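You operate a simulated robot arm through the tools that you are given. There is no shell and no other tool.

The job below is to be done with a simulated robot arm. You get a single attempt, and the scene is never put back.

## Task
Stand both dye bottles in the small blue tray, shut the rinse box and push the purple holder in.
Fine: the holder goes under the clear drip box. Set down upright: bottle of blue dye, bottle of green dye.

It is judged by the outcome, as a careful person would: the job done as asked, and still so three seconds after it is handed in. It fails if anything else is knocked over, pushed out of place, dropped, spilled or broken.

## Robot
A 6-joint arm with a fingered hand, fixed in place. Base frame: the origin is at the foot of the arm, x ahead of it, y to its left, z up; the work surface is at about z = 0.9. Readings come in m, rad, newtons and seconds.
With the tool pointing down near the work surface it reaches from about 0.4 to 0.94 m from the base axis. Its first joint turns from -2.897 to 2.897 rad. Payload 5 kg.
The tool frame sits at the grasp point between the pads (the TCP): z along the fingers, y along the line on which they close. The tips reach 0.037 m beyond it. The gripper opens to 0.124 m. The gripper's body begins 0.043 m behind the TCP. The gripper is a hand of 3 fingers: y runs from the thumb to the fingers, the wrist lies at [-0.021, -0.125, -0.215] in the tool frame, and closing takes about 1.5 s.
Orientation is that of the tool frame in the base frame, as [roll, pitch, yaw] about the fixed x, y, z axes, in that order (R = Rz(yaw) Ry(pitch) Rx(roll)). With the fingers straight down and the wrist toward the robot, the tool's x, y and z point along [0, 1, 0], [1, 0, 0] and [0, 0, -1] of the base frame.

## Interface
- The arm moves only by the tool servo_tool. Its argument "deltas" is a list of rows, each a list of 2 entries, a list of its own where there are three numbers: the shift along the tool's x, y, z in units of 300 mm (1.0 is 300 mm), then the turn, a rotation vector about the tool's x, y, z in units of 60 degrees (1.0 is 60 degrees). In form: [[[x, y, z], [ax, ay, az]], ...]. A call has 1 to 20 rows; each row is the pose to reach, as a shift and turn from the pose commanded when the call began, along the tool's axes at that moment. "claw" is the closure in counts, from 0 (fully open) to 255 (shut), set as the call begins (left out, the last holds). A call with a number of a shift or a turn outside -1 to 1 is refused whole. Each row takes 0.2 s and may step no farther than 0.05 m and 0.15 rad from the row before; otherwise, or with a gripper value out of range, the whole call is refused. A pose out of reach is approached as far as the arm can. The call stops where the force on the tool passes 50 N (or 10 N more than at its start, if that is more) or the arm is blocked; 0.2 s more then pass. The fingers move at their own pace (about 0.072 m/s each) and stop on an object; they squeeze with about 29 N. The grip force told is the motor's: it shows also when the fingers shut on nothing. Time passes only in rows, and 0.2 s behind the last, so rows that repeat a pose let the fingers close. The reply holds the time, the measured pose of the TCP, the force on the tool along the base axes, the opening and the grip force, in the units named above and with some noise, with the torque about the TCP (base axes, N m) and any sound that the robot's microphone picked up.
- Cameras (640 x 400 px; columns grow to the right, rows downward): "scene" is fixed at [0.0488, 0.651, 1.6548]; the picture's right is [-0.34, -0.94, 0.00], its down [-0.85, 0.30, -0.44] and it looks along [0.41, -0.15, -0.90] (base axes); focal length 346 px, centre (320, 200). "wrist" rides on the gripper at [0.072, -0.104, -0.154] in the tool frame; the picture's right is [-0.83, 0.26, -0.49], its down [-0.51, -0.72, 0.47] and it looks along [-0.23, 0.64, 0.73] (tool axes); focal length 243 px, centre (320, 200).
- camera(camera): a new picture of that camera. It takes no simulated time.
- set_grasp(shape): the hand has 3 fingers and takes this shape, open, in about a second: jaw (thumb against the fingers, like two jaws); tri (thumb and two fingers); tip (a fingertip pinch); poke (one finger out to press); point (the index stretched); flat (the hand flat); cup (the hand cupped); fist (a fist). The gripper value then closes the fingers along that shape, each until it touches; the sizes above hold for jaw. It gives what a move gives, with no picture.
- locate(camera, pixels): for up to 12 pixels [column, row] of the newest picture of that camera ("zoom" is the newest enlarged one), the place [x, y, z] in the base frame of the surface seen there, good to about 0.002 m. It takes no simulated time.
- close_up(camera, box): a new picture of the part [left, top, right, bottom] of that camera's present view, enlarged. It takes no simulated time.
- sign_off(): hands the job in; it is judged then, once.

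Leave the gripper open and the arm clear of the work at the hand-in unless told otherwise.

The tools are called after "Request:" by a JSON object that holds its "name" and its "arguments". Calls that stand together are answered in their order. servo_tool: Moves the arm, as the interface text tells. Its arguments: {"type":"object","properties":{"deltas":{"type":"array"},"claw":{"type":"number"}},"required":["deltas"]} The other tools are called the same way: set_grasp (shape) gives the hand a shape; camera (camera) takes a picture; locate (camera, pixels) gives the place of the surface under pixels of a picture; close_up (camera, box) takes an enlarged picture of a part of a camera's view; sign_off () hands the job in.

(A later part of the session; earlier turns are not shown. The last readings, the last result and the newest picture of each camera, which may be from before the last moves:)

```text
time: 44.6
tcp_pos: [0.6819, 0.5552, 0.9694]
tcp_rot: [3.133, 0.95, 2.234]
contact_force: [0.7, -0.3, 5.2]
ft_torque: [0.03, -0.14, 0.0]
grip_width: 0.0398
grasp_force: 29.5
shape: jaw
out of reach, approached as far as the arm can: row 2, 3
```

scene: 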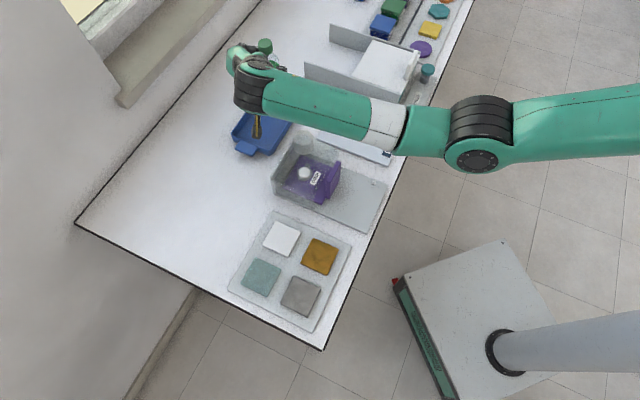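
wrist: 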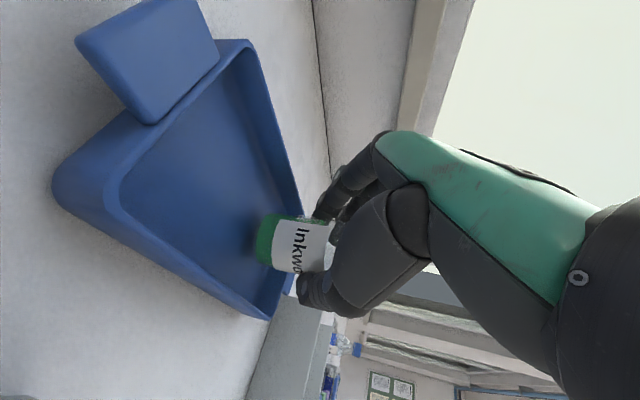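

Contact is felt at 4–5 N, so the bottle stands on the tray floor. I'll release by opening only partway, to stay clear of the tray walls.

Request:
{"name": "servo_tool", "arguments": {"deltas": [[[0, 0, 0], [0, 0, 0]], [[0, 0, 0], [0, 0, 0]], [[0, 0, 0], [0, 0, 0]], [[0, 0, 0], [0, 0, 0]]], "claw": 125}}

Request:
{"name": "close_up", "arguments": {"camera": "wrist", "box": [200, 150, 380, 330]}}

Request:
{"name": "close_up", "arguments": {"camera": "scene", "box": [220, 50, 320, 120]}}

```text
time: 45.6
tcp_pos: [0.682, 0.5544, 0.9692]
tcp_rot: [3.134, 0.949, 2.233]
contact_force: [0.0, -0.5, 0.1]
ft_torque: [-0.02, -0.02, 0.03]
grip_width: 0.063
grasp_force: 0.1
shape: jaw
```

```text
2.22 times, centred on (290, 240) of wrist
```

zoom: 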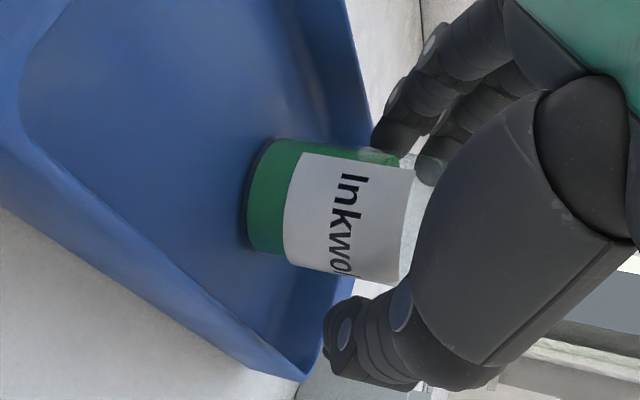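

```text
5.71 times, centred on (270, 85) of scene
```

zoom: 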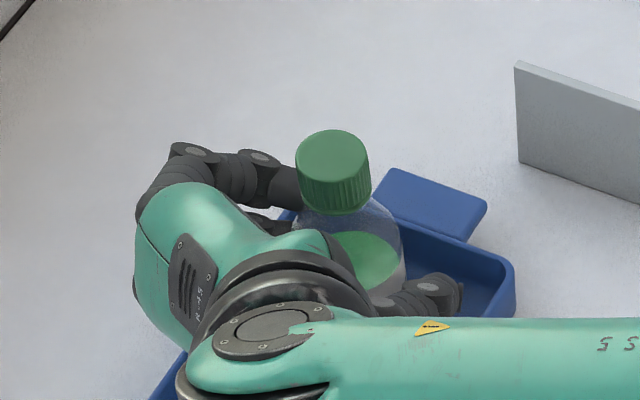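

Green stands upright, released with 8 mm clearance on each side. I'll retreat straight up 0.10 m (the way I came), since the fingers straddle the bottle.

Request:
{"name": "servo_tool", "arguments": {"deltas": [[[-0.02, 0, -0.0143], [0, 0, 0]], [[-0.05, 0, -0.0359], [0, 0, 0]], [[-0.09, 0, -0.0645], [0, 0, 0]], [[-0.14, 0, -0.1], [0, 0, 0]], [[-0.2, 0, -0.1434], [0, 0, 0]], [[-0.271, 0, -0.194], [0, 0, 0]], [[-0.271, 0, -0.194], [0, 0, 0]]]}}

Request:
{"name": "camera", "arguments": {"camera": "wrist"}}

Request:
{"name": "close_up", "arguments": {"camera": "scene", "box": [200, 20, 340, 170]}}

```text
time: 47.2
tcp_pos: [0.6973, 0.5786, 1.0607]
tcp_rot: [3.135, 0.95, 2.23]
contact_force: [-0.2, 0.1, 0.2]
ft_torque: [0.02, 0.01, 0.0]
grip_width: 0.0632
grasp_force: 0.1
shape: jaw
out of reach, approached as far as the arm can: row 2, 3, 4, 5, 6, 7
```

```text
taken
```

wrist: 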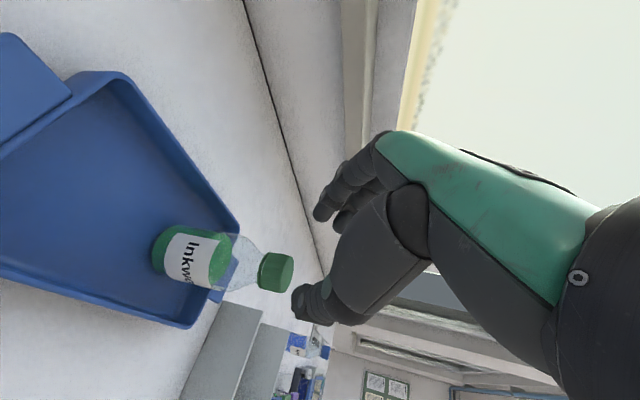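

```text
2.67 times, centred on (270, 95) of scene
```

zoom: 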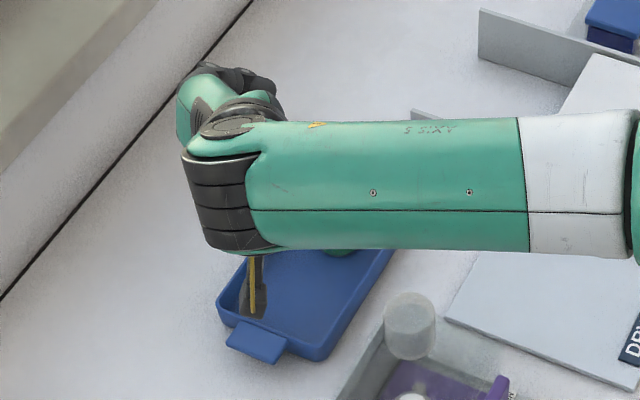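

The arm drifted outward on the way up, since the path was flagged out of reach, but the wrist view shows green still upright in the tray. I'll verify its position.

Request:
{"name": "close_up", "arguments": {"camera": "wrist", "box": [120, 190, 320, 330]}}

Request:
{"name": "locate", "arguments": {"camera": "zoom", "pixels": [[180, 185], [240, 195], [150, 175], [300, 205], [470, 230], [495, 215], [530, 240], [500, 240], [480, 210], [130, 210]]}}

```text
2.86 times, centred on (220, 260) of wrist
```

zoom: 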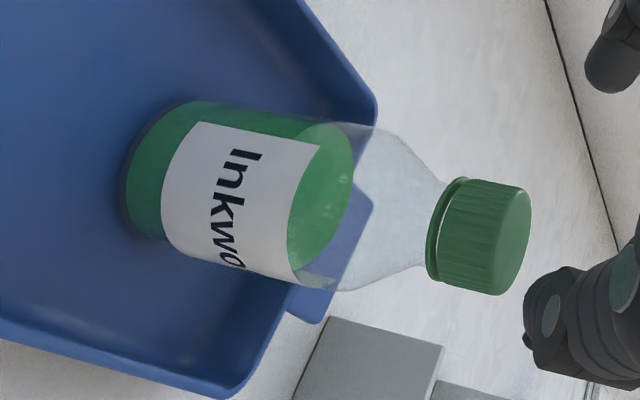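

```text
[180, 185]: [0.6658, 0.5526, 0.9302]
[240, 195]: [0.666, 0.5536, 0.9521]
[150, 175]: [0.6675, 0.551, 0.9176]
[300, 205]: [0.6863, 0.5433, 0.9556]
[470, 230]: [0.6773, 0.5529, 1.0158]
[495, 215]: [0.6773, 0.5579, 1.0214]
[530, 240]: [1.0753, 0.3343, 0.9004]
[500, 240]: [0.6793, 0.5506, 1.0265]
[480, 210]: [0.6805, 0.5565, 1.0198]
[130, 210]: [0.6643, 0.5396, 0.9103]
```

Green stands at about (.688,.546), upright. The thumb is near its cap, so I'll draw back along -z' (up and away toward -u) while turning slightly toward α≈45°. This also tests the pose planned for placing blue.

Request:
{"name": "servo_tool", "arguments": {"deltas": [[[0.012, -0.005, -0.05], [-0.015, 0, -0.011]], [[0.03, -0.012, -0.11], [-0.04, 0, -0.028]], [[0.048, -0.022, -0.18], [-0.065, 0, -0.046]], [[0.0727, -0.0333, -0.273], [-0.095, 0, -0.068]], [[0.0727, -0.0333, -0.273], [-0.095, 0, -0.068]]]}}

Request:
{"name": "camera", "arguments": {"camera": "wrist"}}

Request:
{"name": "close_up", "arguments": {"camera": "scene", "box": [200, 20, 340, 170]}}

```text
time: 48.4
tcp_pos: [0.6457, 0.6461, 1.0883]
tcp_rot: [3.14, 0.951, 2.358]
contact_force: [-1.5, 0.8, 0.7]
ft_torque: [0.02, -0.01, 0.0]
grip_width: 0.0629
grasp_force: 0.1
shape: jaw
out of reach, approached as far as the arm can: row 2, 3, 4, 5
```

```text
taken
```

wrist: 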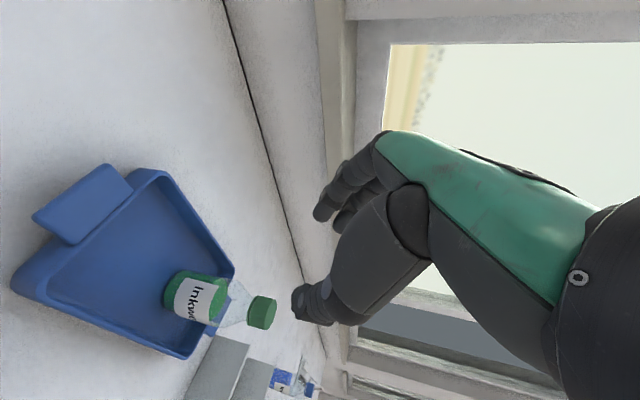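

```text
2.67 times, centred on (270, 95) of scene
```

zoom: 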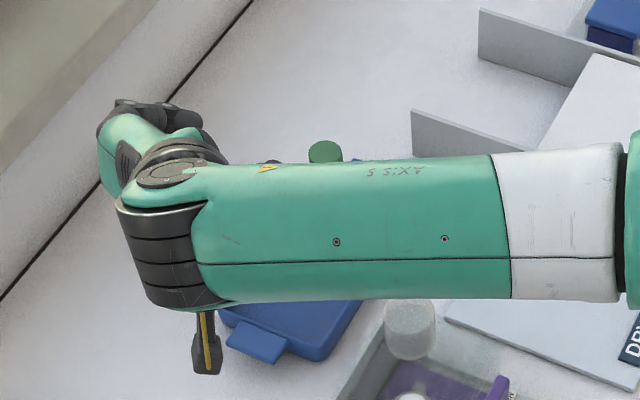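

The arm stays clamped at this yaw; some joint limit seems to bind at α≈45° and below here. I'll test yaw 52° at the planned blue drop location (u≈.006, v≈.888) with the empty hand, still high.

Request:
{"name": "servo_tool", "arguments": {"deltas": [[[0, 0, 0], [-0.05, 0, -0.036]], [[0, 0, 0], [-0.095, 0, -0.068]], [[0.018, -0.042, 0.026], [-0.095, 0, -0.068]], [[0.0367, -0.085, 0.0517], [-0.095, 0, -0.068]], [[0.0367, -0.085, 0.0517], [-0.095, 0, -0.068]]]}}

```text
time: 49.6
tcp_pos: [0.6544, 0.6574, 1.0596]
tcp_rot: [3.135, 0.951, 2.479]
contact_force: [-0.1, 0.3, -0.7]
ft_torque: [-0.01, 0.0, 0.03]
grip_width: 0.063
grasp_force: 0.0
shape: jaw
out of reach, approached as far as the arm can: row 1, 2, 3, 4, 5
```

Larger yaw is worse (it pushed outward to r=.93), and the limit seems to depend on the path. I'll back out of this corner: rise 0.05 m while easing outward (+v) 0.02 m, away from the green bottle.

Request:
{"name": "servo_tool", "arguments": {"deltas": [[[-0.034, 0.017, -0.024], [0, 0, 0]], [[-0.068, 0.034, -0.049], [0, 0, 0]], [[-0.1, 0.05, -0.073], [0, 0, 0]], [[-0.135, 0.067, -0.097], [0, 0, 0]], [[-0.135, 0.067, -0.097], [0, 0, 0]]]}}

Request:
{"name": "camera", "arguments": {"camera": "wrist"}}

Request:
{"name": "camera", "arguments": {"camera": "scene"}}

```text
time: 50.8
tcp_pos: [0.6624, 0.6725, 1.1092]
tcp_rot: [3.139, 0.95, 2.482]
contact_force: [-0.4, -0.2, -0.4]
ft_torque: [-0.04, 0.01, -0.02]
grip_width: 0.0629
grasp_force: 0.1
shape: jaw
out of reach, approached as far as the arm can: row 3, 4, 5
```

```text
taken
```

wrist: 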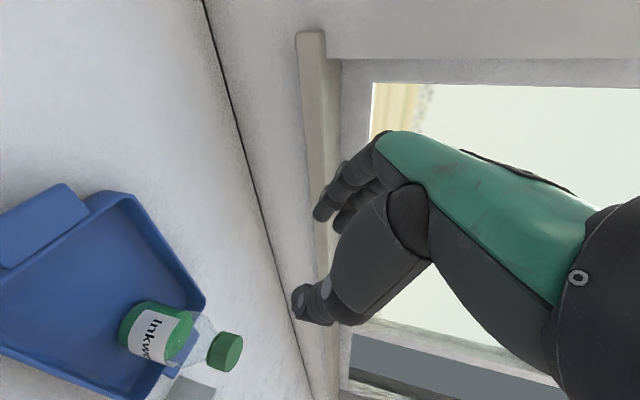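

```text
taken
```

scene: 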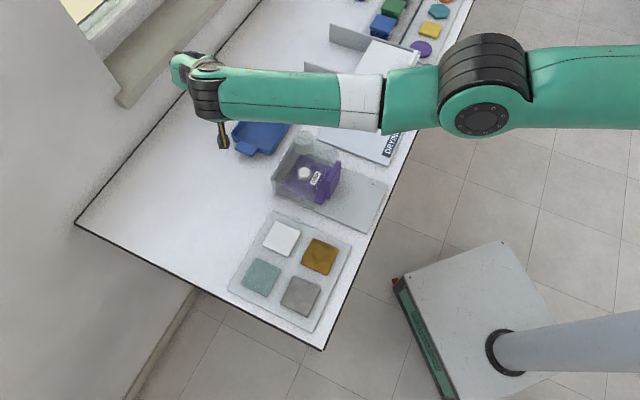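

Green is unaffected. I'll move away now, toward the earlier mid-carry point at z≈1.09 with yaw 68°, passing above green's cap with about 0.04 m to spare.

Request:
{"name": "servo_tool", "arguments": {"deltas": [[[-0.055, -0.04, 0.0875], [0, 0, 0]], [[-0.11, -0.08, 0.175], [-0.02, 0, -0.014]], [[-0.17, -0.12, 0.26], [-0.045, 0, -0.032]], [[-0.23, -0.165, 0.36], [-0.075, 0, -0.054]], [[-0.29, -0.21, 0.46], [-0.105, 0, -0.075]], [[-0.35, -0.25, 0.56], [-0.135, 0, -0.096]], [[-0.41, -0.3, 0.66], [-0.165, 0, -0.118]], [[-0.48, -0.35, 0.77], [-0.195, 0, -0.14]], [[-0.545, -0.396, 0.875], [-0.217, 0, -0.155]], [[-0.545, -0.396, 0.875], [-0.217, 0, -0.155]]], "claw": 0}}

Request:
{"name": "camera", "arguments": {"camera": "scene"}}

Request:
{"name": "camera", "arguments": {"camera": "wrist"}}

```text
time: 53.0
tcp_pos: [0.8347, 0.3869, 1.0895]
tcp_rot: [3.135, 0.95, 2.758]
contact_force: [-0.7, -0.4, -0.9]
ft_torque: [0.01, -0.04, 0.0]
grip_width: 0.1238
grasp_force: 0.1
shape: jaw
```

```text
taken
```

scene: 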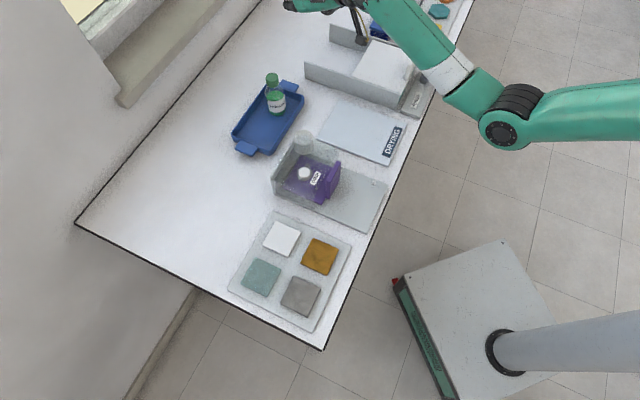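

```text
taken
```

wrist: 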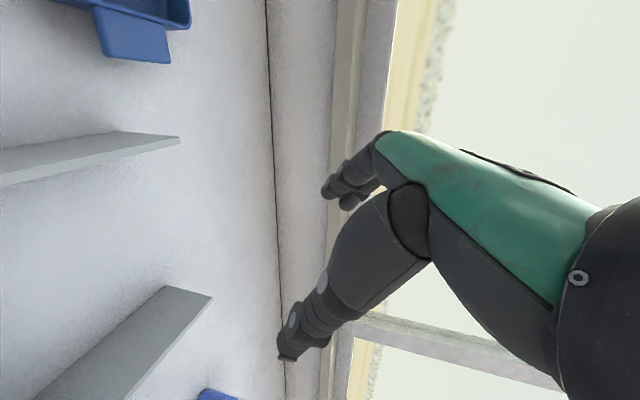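

Green stands upright in the tray, and everything else is in place. Next is blue. I'll go to a pre-grasp point 0.12 m behind blue's axis (1.059,.1445) along the same tilted line, with the hand open.

Request:
{"name": "servo_tool", "arguments": {"deltas": [[[-0.031, -0.067, 0.088], [0, 0, 0]], [[-0.063, -0.134, 0.176], [0, 0, 0]], [[-0.094, -0.2, 0.264], [0, 0, 0]], [[-0.126, -0.268, 0.352], [0, 0, 0]], [[-0.157, -0.335, 0.44], [0, 0, 0]], [[-0.19, -0.4, 0.53], [0, 0, 0]], [[-0.22, -0.469, 0.617], [0, 0, 0]], [[-0.22, -0.469, 0.617], [0, 0, 0]]]}}

Request:
{"name": "camera", "arguments": {"camera": "wrist"}}

Request:
{"name": "close_up", "arguments": {"camera": "wrist", "box": [180, 200, 380, 330]}}

```text
time: 54.8
tcp_pos: [0.9575, 0.1887, 1.0337]
tcp_rot: [3.134, 0.951, 2.757]
contact_force: [0.1, 0.1, -0.2]
ft_torque: [0.02, 0.01, -0.01]
grip_width: 0.1235
grasp_force: 0.0
shape: jaw
```

```text
taken
```

wrist: 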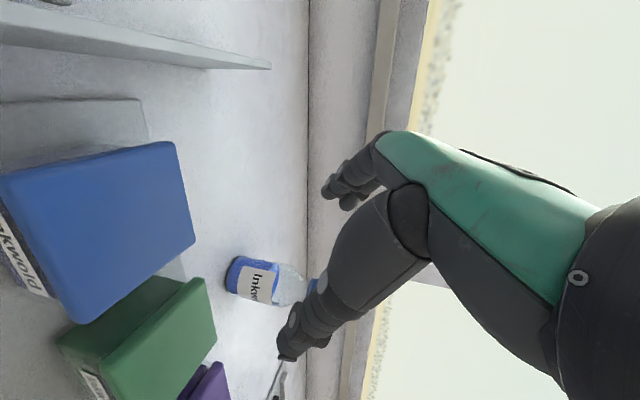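

```text
3.08 times, centred on (280, 265) of wrist
```

zoom: 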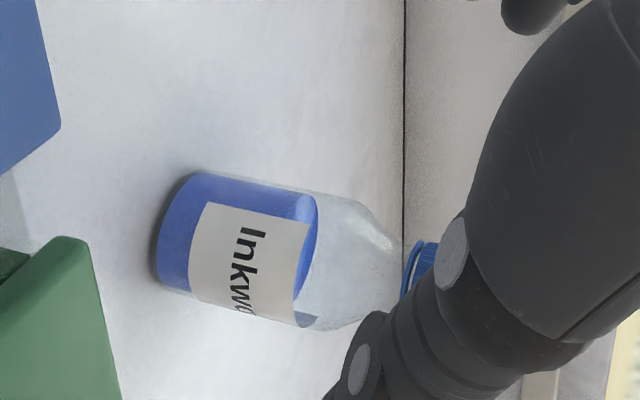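

I'll refine blue's axis from this closer view.

Request:
{"name": "locate", "arguments": {"camera": "zoom", "pixels": [[215, 230], [260, 198], [230, 185], [200, 285], [245, 300], [240, 240], [275, 250], [265, 302], [180, 240], [275, 205]]}}

```text
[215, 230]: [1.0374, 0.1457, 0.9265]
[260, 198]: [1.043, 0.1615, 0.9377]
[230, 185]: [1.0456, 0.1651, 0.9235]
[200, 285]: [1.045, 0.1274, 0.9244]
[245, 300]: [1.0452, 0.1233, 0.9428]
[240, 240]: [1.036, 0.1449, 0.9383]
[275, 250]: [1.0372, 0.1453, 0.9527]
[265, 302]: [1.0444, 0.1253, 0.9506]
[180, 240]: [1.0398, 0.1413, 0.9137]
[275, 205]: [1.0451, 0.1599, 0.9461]
```

Blue's axis is at ≈(1.060,.1445). I'll advance 0.12 m along the tilted line in steps; the housing should clear the bins by about 2 cm.

Request:
{"name": "servo_tool", "arguments": {"deltas": [[[-0.004, -0.004, 0.05], [0, 0, 0]], [[-0.0086, -0.0087, 0.1], [0, 0, 0]], [[-0.0086, -0.0087, 0.15], [0, 0, 0]], [[-0.0086, -0.0087, 0.2], [0, 0, 0]], [[-0.0086, -0.0087, 0.25], [0, 0, 0]], [[-0.0086, -0.0087, 0.3], [0, 0, 0]]]}}

Request:
{"name": "camera", "arguments": {"camera": "wrist"}}

Request:
{"name": "close_up", "arguments": {"camera": "scene", "box": [320, 0, 480, 100]}}

```text
time: 56.2
tcp_pos: [1.0077, 0.1652, 0.9975]
tcp_rot: [3.137, 0.953, 2.759]
contact_force: [0.3, -0.1, 0.1]
ft_torque: [0.01, 0.03, 0.02]
grip_width: 0.1238
grasp_force: 0.0
shape: jaw
out of reach, approached as far as the arm can: row 5, 6
```

```text
taken
```

wrist: 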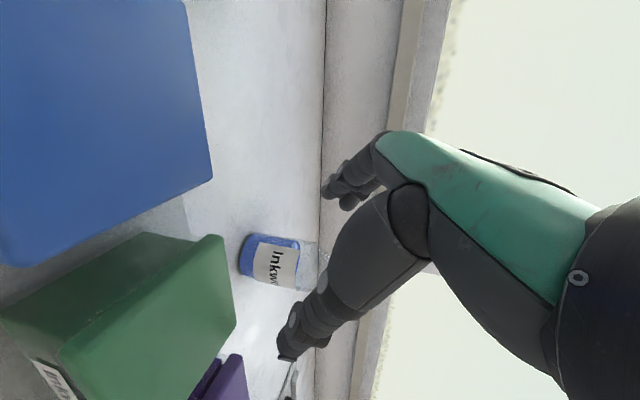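

```text
4.00 times, centred on (400, 50) of scene
```

zoom: 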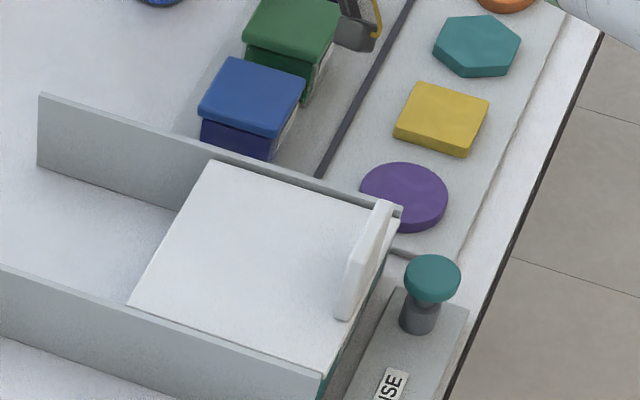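

The arm runs out of reach at r=1.02 m, and blue's body needs about 1.06. I'll back off, tilt further to about 70°, and grip blue by the cap (z≈1.01) using the fingertips. That gives extra reach and keeps the camera housing above the bins.

Request:
{"name": "servo_tool", "arguments": {"deltas": [[[-0.012, 0, -0.08], [0, 0, 0]], [[-0.025, 0, -0.16], [0, 0, 0]], [[-0.037, 0, -0.24], [0, 0, 0]], [[-0.037, 0, -0.24], [0, -0.09, 0]], [[-0.037, 0, -0.24], [0, -0.18, 0]], [[-0.037, 0, -0.24], [0, -0.267, 0]], [[-0.037, 0, -0.24], [0, -0.267, 0]]]}}

Request:
{"name": "camera", "arguments": {"camera": "wrist"}}

Request:
{"name": "close_up", "arguments": {"camera": "scene", "box": [320, 0, 480, 100]}}

```text
time: 57.8
tcp_pos: [0.9593, 0.1822, 1.0495]
tcp_rot: [3.132, 1.233, 2.755]
contact_force: [0.9, -0.3, -0.5]
ft_torque: [-0.03, 0.01, -0.01]
grip_width: 0.1237
grasp_force: 0.0
shape: jaw
```

```text
taken
```

wrist: 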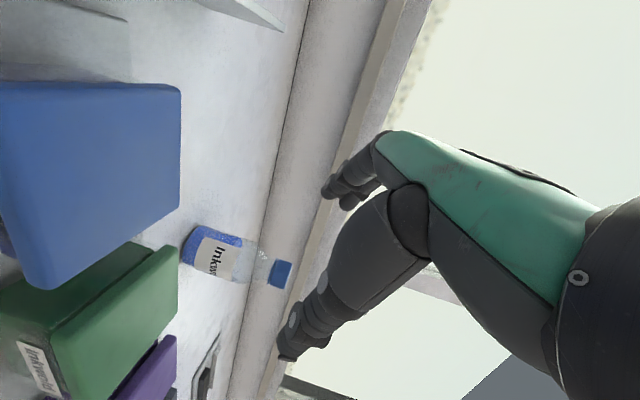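

```text
4.00 times, centred on (400, 50) of scene
```

zoom: 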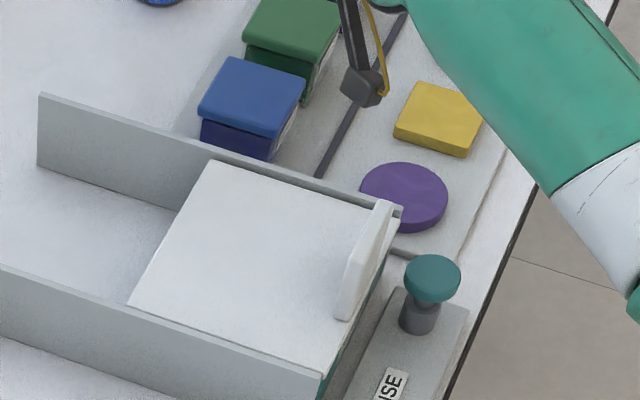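

Tilt is now 70.6°, and the whole blue bottle shows at (235,255) with its cap at (280,273). I'll measure the cap and the housing clearance.

Request:
{"name": "locate", "arguments": {"camera": "zoom", "pixels": [[362, 88], [355, 95], [375, 95], [345, 60]]}}

Request:
{"name": "close_up", "arguments": {"camera": "wrist", "box": [170, 200, 330, 310]}}

Request:
{"name": "locate", "arguments": {"camera": "zoom", "pixels": [[430, 295], [420, 275], [440, 320], [455, 305], [445, 270], [410, 310], [425, 315], [420, 330], [400, 280], [475, 280], [450, 335], [412, 262]]}}

```text
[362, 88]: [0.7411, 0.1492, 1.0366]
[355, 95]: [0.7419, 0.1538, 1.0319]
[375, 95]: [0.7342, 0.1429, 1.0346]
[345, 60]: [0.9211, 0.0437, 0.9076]
```

```text
3.64 times, centred on (250, 255) of wrist
```

zoom: 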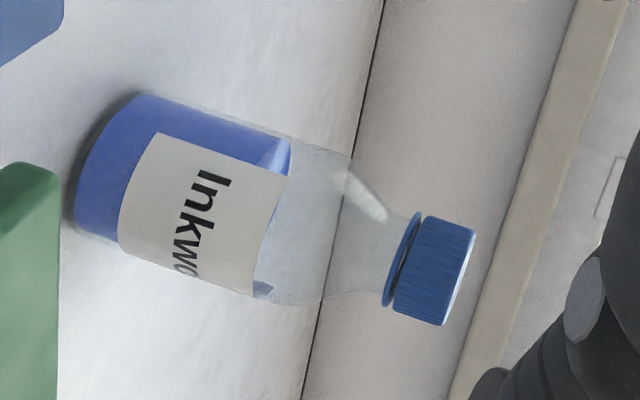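

```text
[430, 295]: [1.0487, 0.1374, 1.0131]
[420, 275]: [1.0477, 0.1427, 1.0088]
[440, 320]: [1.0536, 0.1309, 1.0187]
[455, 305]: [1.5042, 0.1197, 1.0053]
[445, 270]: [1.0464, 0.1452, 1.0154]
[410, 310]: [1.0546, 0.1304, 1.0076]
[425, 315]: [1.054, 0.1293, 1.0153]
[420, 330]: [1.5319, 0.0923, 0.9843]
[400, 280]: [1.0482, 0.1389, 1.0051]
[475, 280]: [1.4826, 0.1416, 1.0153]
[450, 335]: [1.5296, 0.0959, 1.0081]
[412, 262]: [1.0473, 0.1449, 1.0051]
```

The cap is centred at (1.0605,.1445), z 1.003–1.02. I'll advance 0.09 m so the cap sits 0.025 m past the TCP, between the fingertips.

Request:
{"name": "servo_tool", "arguments": {"deltas": [[[0.002, 0.005, 0.06], [0, 0, 0]], [[0.005, 0.011, 0.12], [0, 0, 0]], [[0.005, 0.011, 0.18], [0, 0, 0]], [[0.005, 0.011, 0.24], [0, 0, 0]], [[0.005, 0.011, 0.28], [0, 0, 0]], [[0.005, 0.011, 0.3], [0, 0, 0]], [[0.005, 0.011, 0.3], [0, 0, 0]]]}}

Request:
{"name": "camera", "arguments": {"camera": "wrist"}}

Request:
{"name": "close_up", "arguments": {"camera": "scene", "box": [320, 0, 480, 100]}}

```text
time: 59.4
tcp_pos: [1.0256, 0.1559, 1.0217]
tcp_rot: [3.138, 1.232, 2.76]
contact_force: [0.1, 0.3, 0.2]
ft_torque: [0.0, 0.02, -0.02]
grip_width: 0.124
grasp_force: 0.1
shape: jaw
out of reach, approached as far as the arm can: row 5, 6, 7
```

```text
taken
```

wrist: 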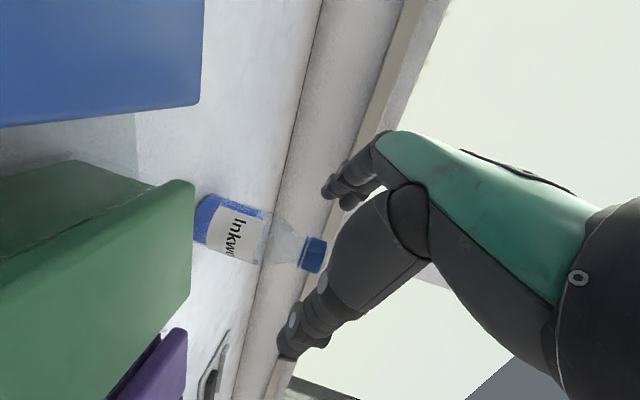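

```text
4.00 times, centred on (400, 50) of scene
```

zoom: 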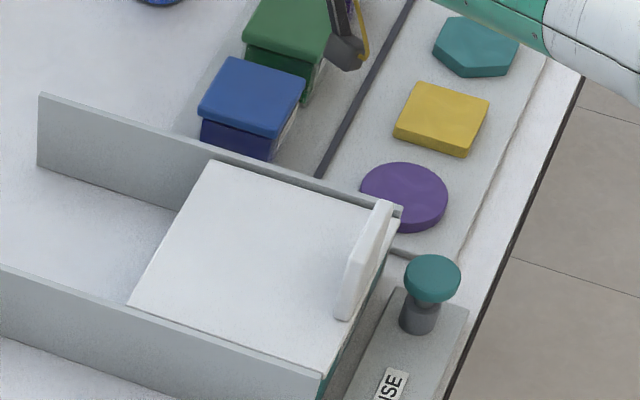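

It's still about 0.013 m short: the cap would be right at the tips. I'll back off 0.05 m and try a somewhat different yaw (+12°, which also takes the camera housing away from the bins) and tilt (+8°), then test the reach again.

Request:
{"name": "servo_tool", "arguments": {"deltas": [[[0, 0, -0.08], [0, 0, 0]], [[0, 0, -0.167], [0, 0, 0]], [[0, 0, -0.167], [-0.063, -0.044, -0.022]], [[0, 0, -0.167], [-0.126, -0.089, -0.044]], [[0, 0, -0.167], [-0.189, -0.133, -0.066]], [[0, 0, -0.167], [-0.189, -0.133, -0.066]]]}}

Request:
{"name": "camera", "arguments": {"camera": "wrist"}}

```text
time: 60.8
tcp_pos: [0.9824, 0.1744, 1.0399]
tcp_rot: [-3.09, 1.369, 3.023]
contact_force: [-0.2, 0.2, -1.0]
ft_torque: [0.01, -0.02, -0.01]
grip_width: 0.1239
grasp_force: 0.0
shape: jaw
out of reach, approached as far as the arm can: row 1
```

```text
taken
```

wrist: 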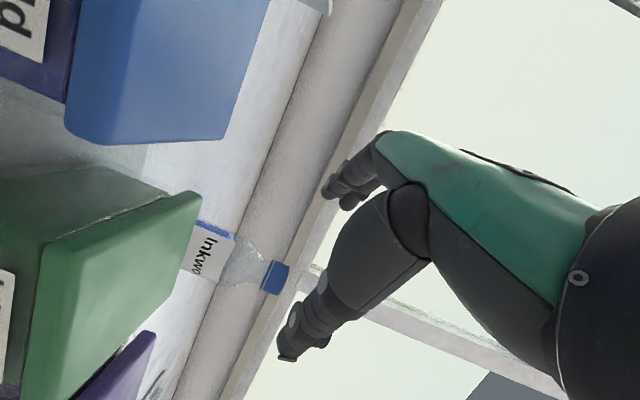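

The new pose has α≈80° and tilt 78.5°, and the camera would sit at v≈.657, in front of the bins. I'll align sideways and advance to the cap again.

Request:
{"name": "servo_tool", "arguments": {"deltas": [[[0.022, -0.026, 0.03], [0, 0, 0]], [[0.044, -0.053, 0.07], [0, 0, 0]], [[0.044, -0.053, 0.12], [0, 0, 0]], [[0.044, -0.053, 0.16], [0, 0, 0]], [[0.044, -0.053, 0.19], [0, 0, 0]], [[0.044, -0.053, 0.205], [0, 0, 0]], [[0.044, -0.053, 0.205], [0, 0, 0]]]}}

Request:
{"name": "camera", "arguments": {"camera": "wrist"}}

Request:
{"name": "close_up", "arguments": {"camera": "scene", "box": [340, 0, 480, 90]}}

```text
time: 62.4
tcp_pos: [1.0128, 0.145, 1.032]
tcp_rot: [-3.092, 1.37, 3.023]
contact_force: [-0.6, -0.2, 0.0]
ft_torque: [-0.01, -0.04, 0.0]
grip_width: 0.124
grasp_force: 0.0
shape: jaw
out of reach, approached as far as the arm can: row 3, 4, 5, 6, 7
```

```text
taken
```

wrist: 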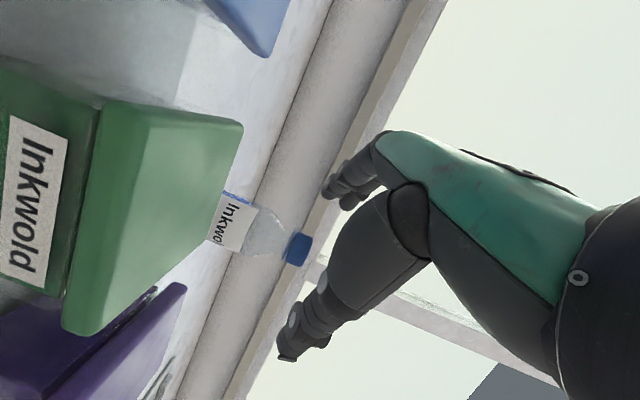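

```text
4.44 times, centred on (410, 45) of scene
```

zoom: 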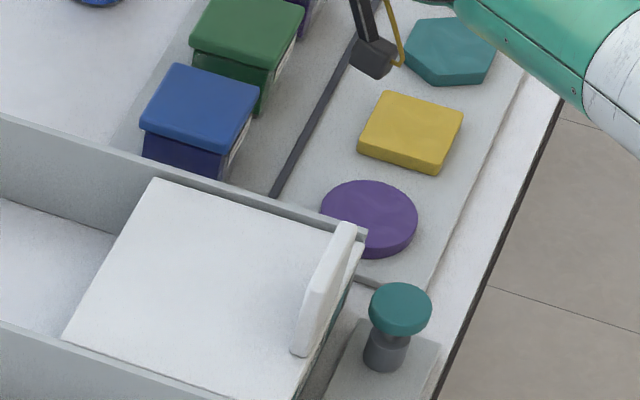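

This is worse (r=1.023). Comparing the clamped poses, α≈68° with tilt 70° is about the best this arm can do for the TCP. The remaining option is a hand shape that grips nearer the fingertips. I'll back away from the bottle and try "tip".

Request:
{"name": "servo_tool", "arguments": {"deltas": [[[0, 0, -0.08], [0, 0, 0]], [[0, 0, -0.17], [0, 0, 0]], [[-0.05, 0, -0.26], [0, 0, 0]], [[-0.05, 0, -0.26], [0, 0, 0]]]}}

Request:
{"name": "set_grasp", "arguments": {"shape": "tip"}}

Request:
{"name": "camera", "arguments": {"camera": "wrist"}}

```text
time: 63.4
tcp_pos: [0.9383, 0.1578, 1.0616]
tcp_rot: [-3.087, 1.37, 3.026]
contact_force: [0.2, -0.3, -0.2]
ft_torque: [-0.01, -0.02, -0.02]
grip_width: 0.1238
grasp_force: 0.1
shape: jaw
```

```text
time: 64.3
tcp_pos: [0.9382, 0.158, 1.0617]
tcp_rot: [-3.094, 1.369, 3.019]
contact_force: [0.7, -0.4, 0.2]
ft_torque: [0.05, -0.04, 0.04]
grip_width: 0.1237
grasp_force: 0.1
shape: tip
```

```text
taken
```

wrist: 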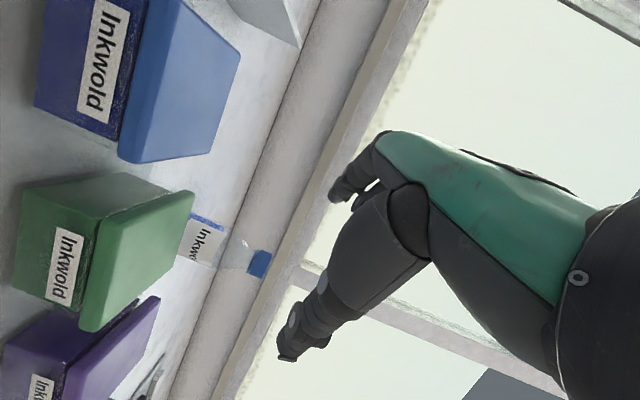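

I'll close the hand in this shape, in free air, to see where the fingertips meet.

Request:
{"name": "servo_tool", "arguments": {"deltas": [[[0, 0, 0], [0, 0, 0]], [[0, 0, 0], [0, 0, 0]], [[0, 0, 0], [0, 0, 0]], [[0, 0, 0], [0, 0, 0]], [[0, 0, 0], [0, 0, 0]], [[0, 0, 0], [0, 0, 0]], [[0, 0, 0], [0, 0, 0]], [[0, 0, 0], [0, 0, 0]]], "claw": 255}}

Request:
{"name": "camera", "arguments": {"camera": "wrist"}}

Request:
{"name": "close_up", "arguments": {"camera": "wrist", "box": [260, 140, 420, 320]}}

Request:
{"name": "locate", "arguments": {"camera": "wrist", "pixels": [[310, 245], [315, 255], [310, 235], [320, 225], [305, 250], [330, 260]]}}

```text
time: 66.1
tcp_pos: [0.939, 0.1568, 1.0618]
tcp_rot: [-3.087, 1.37, 3.025]
contact_force: [-0.2, -0.6, -1.3]
ft_torque: [-0.01, 0.02, 0.01]
grip_width: 0.0
grasp_force: 29.0
shape: tip
```

```text
taken
```

wrist: 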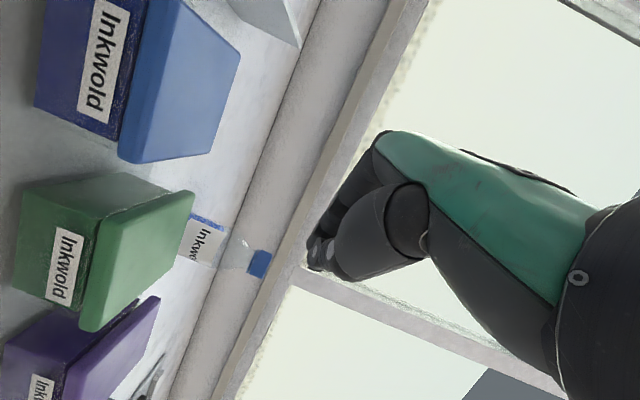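

```text
2.22 times, centred on (340, 230) of wrist
```

zoom: 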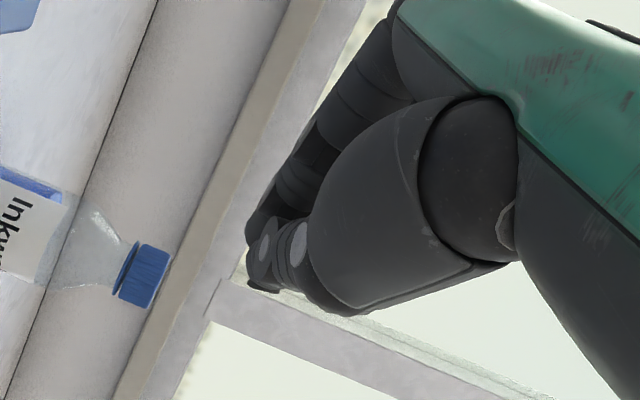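

```text
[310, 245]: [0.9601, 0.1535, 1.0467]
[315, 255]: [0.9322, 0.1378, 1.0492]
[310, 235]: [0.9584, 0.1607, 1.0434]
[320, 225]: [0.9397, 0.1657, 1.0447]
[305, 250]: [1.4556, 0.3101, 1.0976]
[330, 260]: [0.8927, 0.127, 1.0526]
```

The fingertips meet at about the same distance in this shape, so it gives no extra reach. I'll look at the whole arm to see whether the elbow is really straight or a wrist joint is the limit.

Request:
{"name": "camera", "arguments": {"camera": "scene"}}

Request:
{"name": "set_grasp", "arguments": {"shape": "jaw"}}

```text
taken
```

scene: 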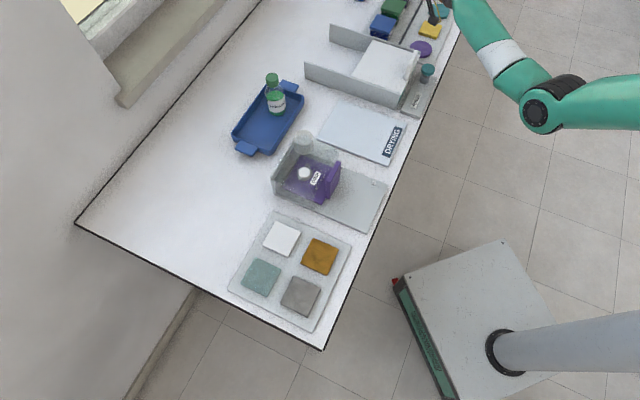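

```text
time: 67.0
tcp_pos: [0.9373, 0.1583, 1.0602]
tcp_rot: [-3.092, 1.37, 3.022]
contact_force: [-1.3, 0.7, 0.0]
ft_torque: [0.0, 0.03, 0.0]
grip_width: 0.1236
grasp_force: 0.0
shape: jaw
```

The elbow looks clearly bent. I'll locate some arm points to understand the geometry.

Request:
{"name": "locate", "arguments": {"camera": "scene", "pixels": [[537, 112], [560, 95], [600, 100], [630, 110], [500, 55], [515, 80], [480, 25], [505, 350], [560, 340], [620, 330], [450, 5]]}}

```text
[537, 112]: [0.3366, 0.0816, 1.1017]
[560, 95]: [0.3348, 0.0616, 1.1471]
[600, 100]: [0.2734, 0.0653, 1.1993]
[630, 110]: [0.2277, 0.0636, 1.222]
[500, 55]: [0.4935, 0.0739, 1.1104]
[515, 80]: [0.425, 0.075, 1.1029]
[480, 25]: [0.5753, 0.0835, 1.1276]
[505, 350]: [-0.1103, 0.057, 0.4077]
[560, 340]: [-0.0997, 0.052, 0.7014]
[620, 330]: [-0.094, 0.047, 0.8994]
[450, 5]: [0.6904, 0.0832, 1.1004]
```

The elbow is close to straight when clamped, so the reach limit is real. A hand shape with straighter fingers should reach farther, wrapping around the bottle's far side. I'll back off 0.06 m and inspect the "cup" shape.

Request:
{"name": "servo_tool", "arguments": {"deltas": [[[0, 0, -0.1], [0, 0, 0]], [[0, 0, -0.2], [0, 0, 0]], [[0, 0, -0.2], [0, 0, 0]]], "claw": 0}}

Request:
{"name": "set_grasp", "arguments": {"shape": "cup"}}

Request:
{"name": "camera", "arguments": {"camera": "wrist"}}

Request:
{"name": "close_up", "arguments": {"camera": "wrist", "box": [200, 80, 440, 360]}}

```text
time: 67.8
tcp_pos: [0.8807, 0.1675, 1.071]
tcp_rot: [-3.095, 1.367, 3.018]
contact_force: [-0.6, 0.4, 0.5]
ft_torque: [-0.02, -0.02, -0.01]
grip_width: 0.1235
grasp_force: 0.1
shape: jaw
```

```text
time: 68.7
tcp_pos: [0.8802, 0.1678, 1.0721]
tcp_rot: [-3.092, 1.37, 3.022]
contact_force: [0.3, 0.7, -0.4]
ft_torque: [-0.02, -0.02, 0.01]
grip_width: 0.0597
grasp_force: 0.0
shape: cup
```

```text
taken
```

wrist: 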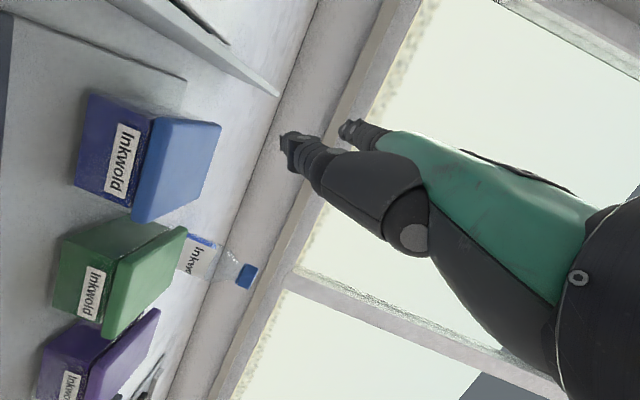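

```text
1.43 times, centred on (320, 220) of wrist
```

zoom: 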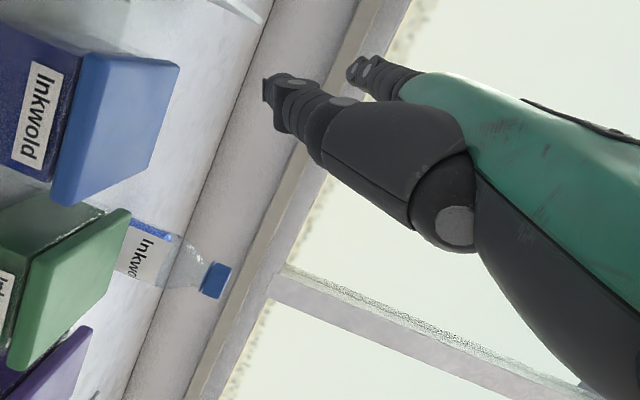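

In "cup" the thumb swings aside and the fingers stretch out. I'll locate the tips.

Request:
{"name": "locate", "arguments": {"camera": "wrist", "pixels": [[345, 130], [355, 128], [290, 150], [295, 140], [285, 155], [372, 135], [330, 175], [405, 240], [352, 135]]}}

Request:
{"name": "set_grasp", "arguments": {"shape": "flat"}}

Request:
{"name": "camera", "arguments": {"camera": "wrist"}}

```text
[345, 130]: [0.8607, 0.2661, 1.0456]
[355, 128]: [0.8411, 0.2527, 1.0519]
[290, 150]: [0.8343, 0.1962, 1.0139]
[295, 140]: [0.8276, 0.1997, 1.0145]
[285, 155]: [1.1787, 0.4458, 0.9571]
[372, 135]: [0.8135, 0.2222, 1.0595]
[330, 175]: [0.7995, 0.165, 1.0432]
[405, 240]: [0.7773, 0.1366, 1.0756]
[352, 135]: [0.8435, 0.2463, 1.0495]
```

```text
time: 69.6
tcp_pos: [0.8811, 0.167, 1.0729]
tcp_rot: [-3.082, 1.37, 3.031]
contact_force: [-0.5, -0.4, -0.7]
ft_torque: [-0.03, 0.01, -0.01]
grip_width: 0.0
grasp_force: 0.1
shape: flat
```

```text
taken
```

wrist: 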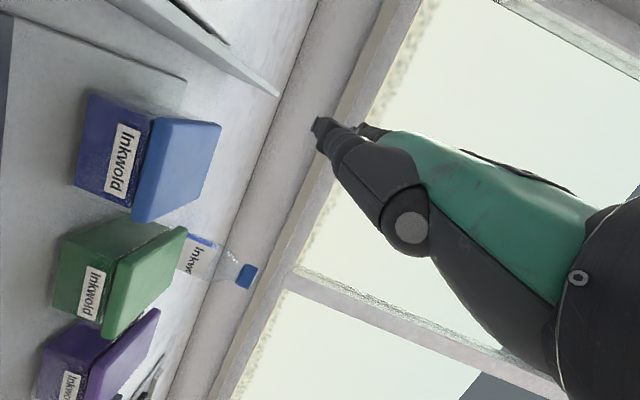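

Stretched shapes point the wrong way, but there's a workable option. I'll use the fingertip pinch ("tip") on the cap, offset slightly toward the finger side at maximum reach. Then I'll move blue about 0.1 m closer, set it where green stood, and regrip its body properly. First I'll restore the α≈68°, tilt≈70° pose at the pre-grasp with the tip shape.

Request:
{"name": "set_grasp", "arguments": {"shape": "tip"}}

Request:
{"name": "servo_tool", "arguments": {"deltas": [[[0.005, 0.026, 0.075], [0.067, 0.044, 0.014]], [[0.011, 0.052, 0.15], [0.133, 0.089, 0.027]], [[0.016, 0.078, 0.227], [0.2, 0.133, 0.041]], [[0.016, 0.078, 0.227], [0.2, 0.133, 0.041]]], "claw": 0}}

Request:
{"name": "camera", "arguments": {"camera": "wrist"}}

```text
time: 70.5
tcp_pos: [0.8814, 0.1685, 1.0721]
tcp_rot: [-3.093, 1.37, 3.02]
contact_force: [0.2, 0.0, -0.6]
ft_torque: [0.01, 0.03, 0.0]
grip_width: 0.1237
grasp_force: 0.1
shape: tip
```

```text
time: 71.5
tcp_pos: [0.9485, 0.1797, 1.0541]
tcp_rot: [-3.061, 1.235, 2.834]
contact_force: [-0.3, -0.7, -0.3]
ft_torque: [0.01, -0.01, 0.01]
grip_width: 0.1239
grasp_force: 0.1
shape: tip
```

```text
taken
```

wrist: 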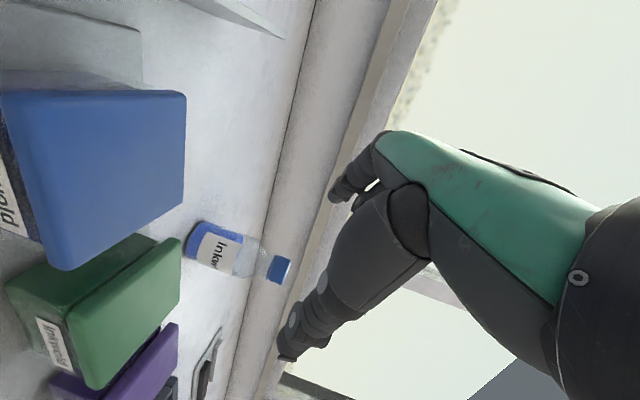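

The pose is right (α≈68°, tilt 70.8°). I'll advance along z' toward the cap, first 0.066 m.

Request:
{"name": "servo_tool", "arguments": {"deltas": [[[0, 0, 0.06], [0, 0, 0.027]], [[0, 0, 0.12], [0, 0, 0.027]], [[0, 0, 0.18], [0, 0, 0.027]], [[0, 0, 0.22], [0, 0, 0.027]], [[0, 0, 0.22], [0, 0, 0.027]]]}}

Request:
{"name": "camera", "arguments": {"camera": "wrist"}}

Request:
{"name": "close_up", "arguments": {"camera": "wrist", "box": [220, 160, 380, 380]}}

```text
time: 72.7
tcp_pos: [1.0059, 0.157, 1.033]
tcp_rot: [3.138, 1.234, 2.745]
contact_force: [-0.5, -0.7, 0.3]
ft_torque: [-0.02, -0.02, 0.02]
grip_width: 0.124
grasp_force: 0.1
shape: tip
```

```text
taken
```

wrist: 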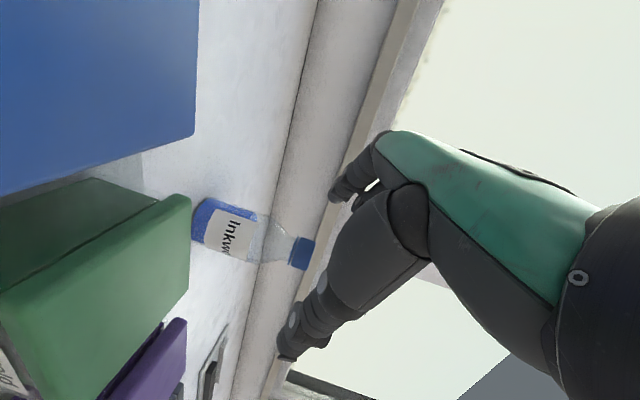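

```text
1.82 times, centred on (300, 270) of wrist
```

zoom: 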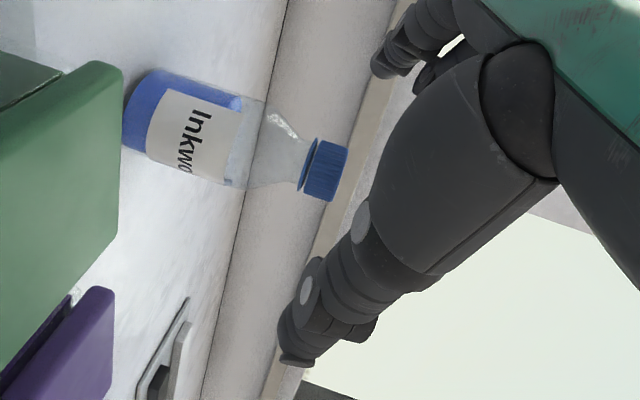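

About 0.026 m more. I'll advance in small steps up to the reach limit.

Request:
{"name": "servo_tool", "arguments": {"deltas": [[[0, 0, 0.03], [0, 0, 0]], [[0, 0, 0.06], [0, 0, 0]], [[0, -0.002, 0.075], [0, 0, 0]], [[0, -0.002, 0.087], [0, 0, 0]], [[0, -0.002, 0.087], [0, 0, 0]]]}}

Request:
{"name": "camera", "arguments": {"camera": "wrist"}}

Request:
{"name": "close_up", "arguments": {"camera": "wrist", "box": [220, 160, 380, 380]}}

```text
time: 73.9
tcp_pos: [1.0283, 0.1488, 1.0245]
tcp_rot: [3.131, 1.235, 2.742]
contact_force: [0.4, 0.3, 0.9]
ft_torque: [-0.03, 0.03, 0.01]
grip_width: 0.1238
grasp_force: 0.1
shape: tip
```

```text
taken
```

wrist: 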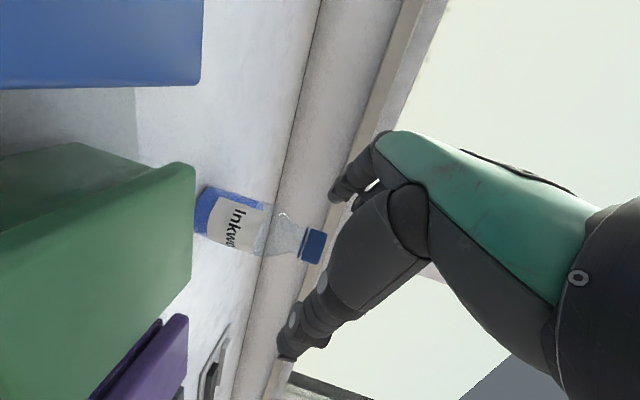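

```text
1.82 times, centred on (300, 270) of wrist
```

zoom: 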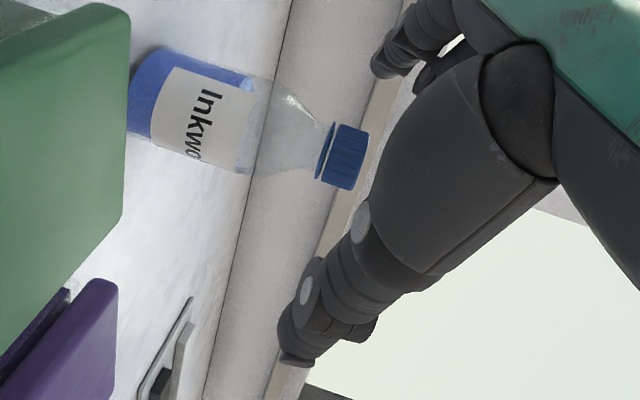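

Reached without a flag. I'll try a little farther, 0.008 m, to seat the cap deeper.

Request:
{"name": "servo_tool", "arguments": {"deltas": [[[0, 0, 0.01], [0, 0, 0]], [[0, 0, 0.02], [0, 0, 0]], [[0, 0, 0.028], [0, 0, 0]], [[0, 0, 0.028], [0, 0, 0]]]}}

Request:
{"name": "locate", "arguments": {"camera": "wrist", "pixels": [[312, 243], [306, 255], [318, 232], [320, 262], [340, 190], [287, 350]]}}

```text
time: 74.9
tcp_pos: [1.0298, 0.1431, 1.0246]
tcp_rot: [3.136, 1.233, 2.744]
contact_force: [0.0, 0.3, -0.3]
ft_torque: [-0.02, 0.03, 0.03]
grip_width: 0.1238
grasp_force: 0.1
shape: tip
out of reach, approached as far as the arm can: row 1, 2, 3, 4
```

```text
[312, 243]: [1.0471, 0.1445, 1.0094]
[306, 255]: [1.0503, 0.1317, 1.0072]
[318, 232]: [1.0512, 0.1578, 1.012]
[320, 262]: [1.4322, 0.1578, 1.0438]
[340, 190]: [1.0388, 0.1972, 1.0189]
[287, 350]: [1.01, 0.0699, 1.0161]
```

The cap now sits 0.030 m past the TCP and about 0.013 m toward the finger side, at the reach limit. Closing the fingertips on it.

Request:
{"name": "servo_tool", "arguments": {"deltas": [[[0, 0, 0], [0, 0, 0]], [[0, 0, 0], [0, 0, 0]], [[0, 0, 0], [0, 0, 0]], [[0, 0, 0], [0, 0, 0]], [[0, 0, 0], [0, 0, 0]], [[0, 0, 0], [0, 0, 0]], [[0, 0, 0], [0, 0, 0]], [[0, 0, 0], [0, 0, 0]]], "claw": 255}}

Request:
{"name": "camera", "arguments": {"camera": "wrist"}}

Request:
{"name": "close_up", "arguments": {"camera": "wrist", "box": [190, 160, 370, 340]}}

```text
time: 76.7
tcp_pos: [1.0292, 0.1431, 1.0241]
tcp_rot: [3.138, 1.234, 2.748]
contact_force: [-0.9, 0.1, 1.2]
ft_torque: [0.01, 0.02, -0.04]
grip_width: 0.0242
grasp_force: 29.2
shape: tip
```

```text
taken
```

wrist: 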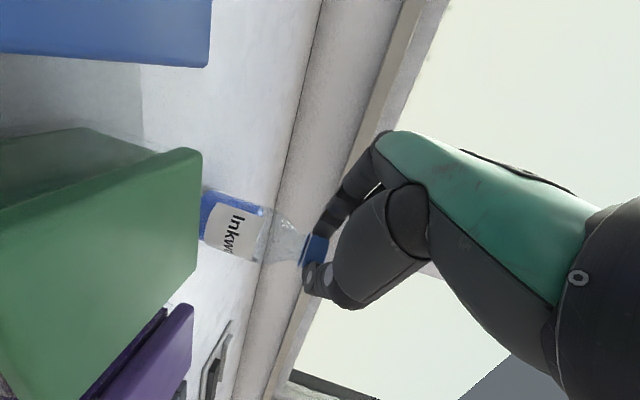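

```text
2.22 times, centred on (280, 250) of wrist
```

zoom: 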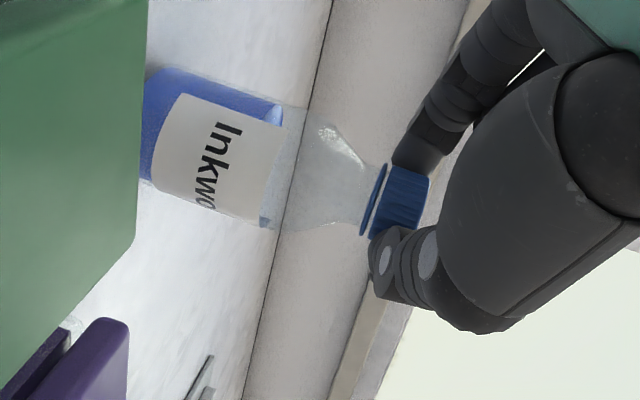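

The cap is pinched (0.024 m, 29 N) and the bottle still stands. I'll lift straight up 0.02 m and check.

Request:
{"name": "servo_tool", "arguments": {"deltas": [[[-0.0157, 0, -0.0055], [0, 0, 0]], [[-0.0314, 0, -0.011], [0, 0, 0]], [[-0.047, 0, -0.0166], [0, 0, 0]], [[-0.0629, 0, -0.0221], [0, 0, 0]], [[-0.0629, 0, -0.0221], [0, 0, 0]]]}}

Request:
{"name": "camera", "arguments": {"camera": "wrist"}}

Request:
{"name": "close_up", "arguments": {"camera": "wrist", "box": [190, 160, 370, 340]}}

```text
time: 77.9
tcp_pos: [1.0295, 0.1429, 1.0447]
tcp_rot: [3.14, 1.233, 2.746]
contact_force: [-0.1, -0.1, -1.8]
ft_torque: [0.05, 0.07, -0.02]
grip_width: 0.0243
grasp_force: 29.3
shape: tip
```

```text
taken
```

wrist: 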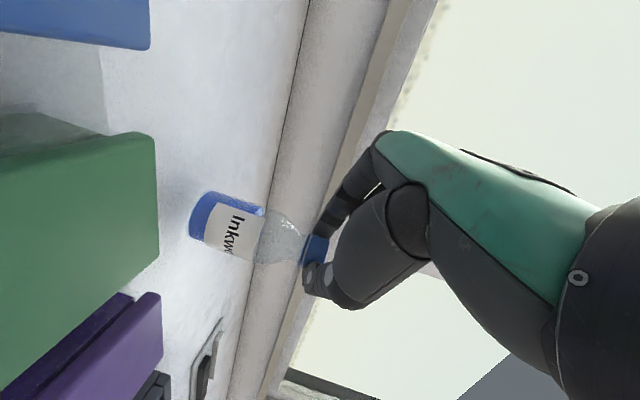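

```text
2.22 times, centred on (280, 250) of wrist
```

zoom: 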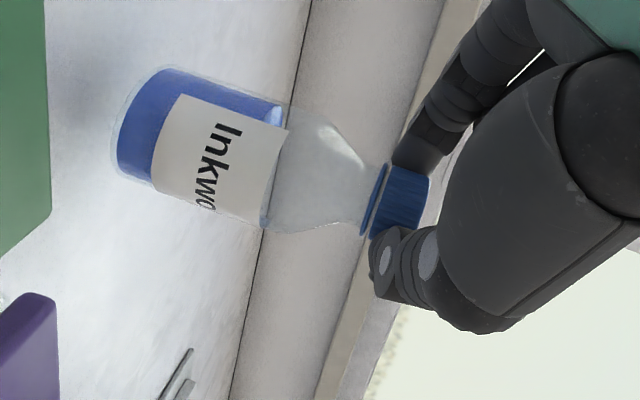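

Blue is lifted off the bench, hanging from the pinch. I'll check that it hangs upright.

Request:
{"name": "locate", "arguments": {"camera": "zoom", "pixels": [[140, 120], [175, 135], [200, 140], [230, 150], [260, 160], [385, 195], [410, 200], [180, 78], [160, 180], [240, 215], [260, 125], [400, 180]]}}

```text
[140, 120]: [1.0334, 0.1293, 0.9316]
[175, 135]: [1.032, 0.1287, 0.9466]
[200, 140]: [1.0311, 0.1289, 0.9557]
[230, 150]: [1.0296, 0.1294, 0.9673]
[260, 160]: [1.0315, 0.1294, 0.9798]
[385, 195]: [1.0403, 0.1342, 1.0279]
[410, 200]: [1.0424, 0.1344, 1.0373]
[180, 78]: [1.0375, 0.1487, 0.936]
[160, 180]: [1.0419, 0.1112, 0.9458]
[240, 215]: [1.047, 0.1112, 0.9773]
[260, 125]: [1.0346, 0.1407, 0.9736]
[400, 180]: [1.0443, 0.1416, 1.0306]
```

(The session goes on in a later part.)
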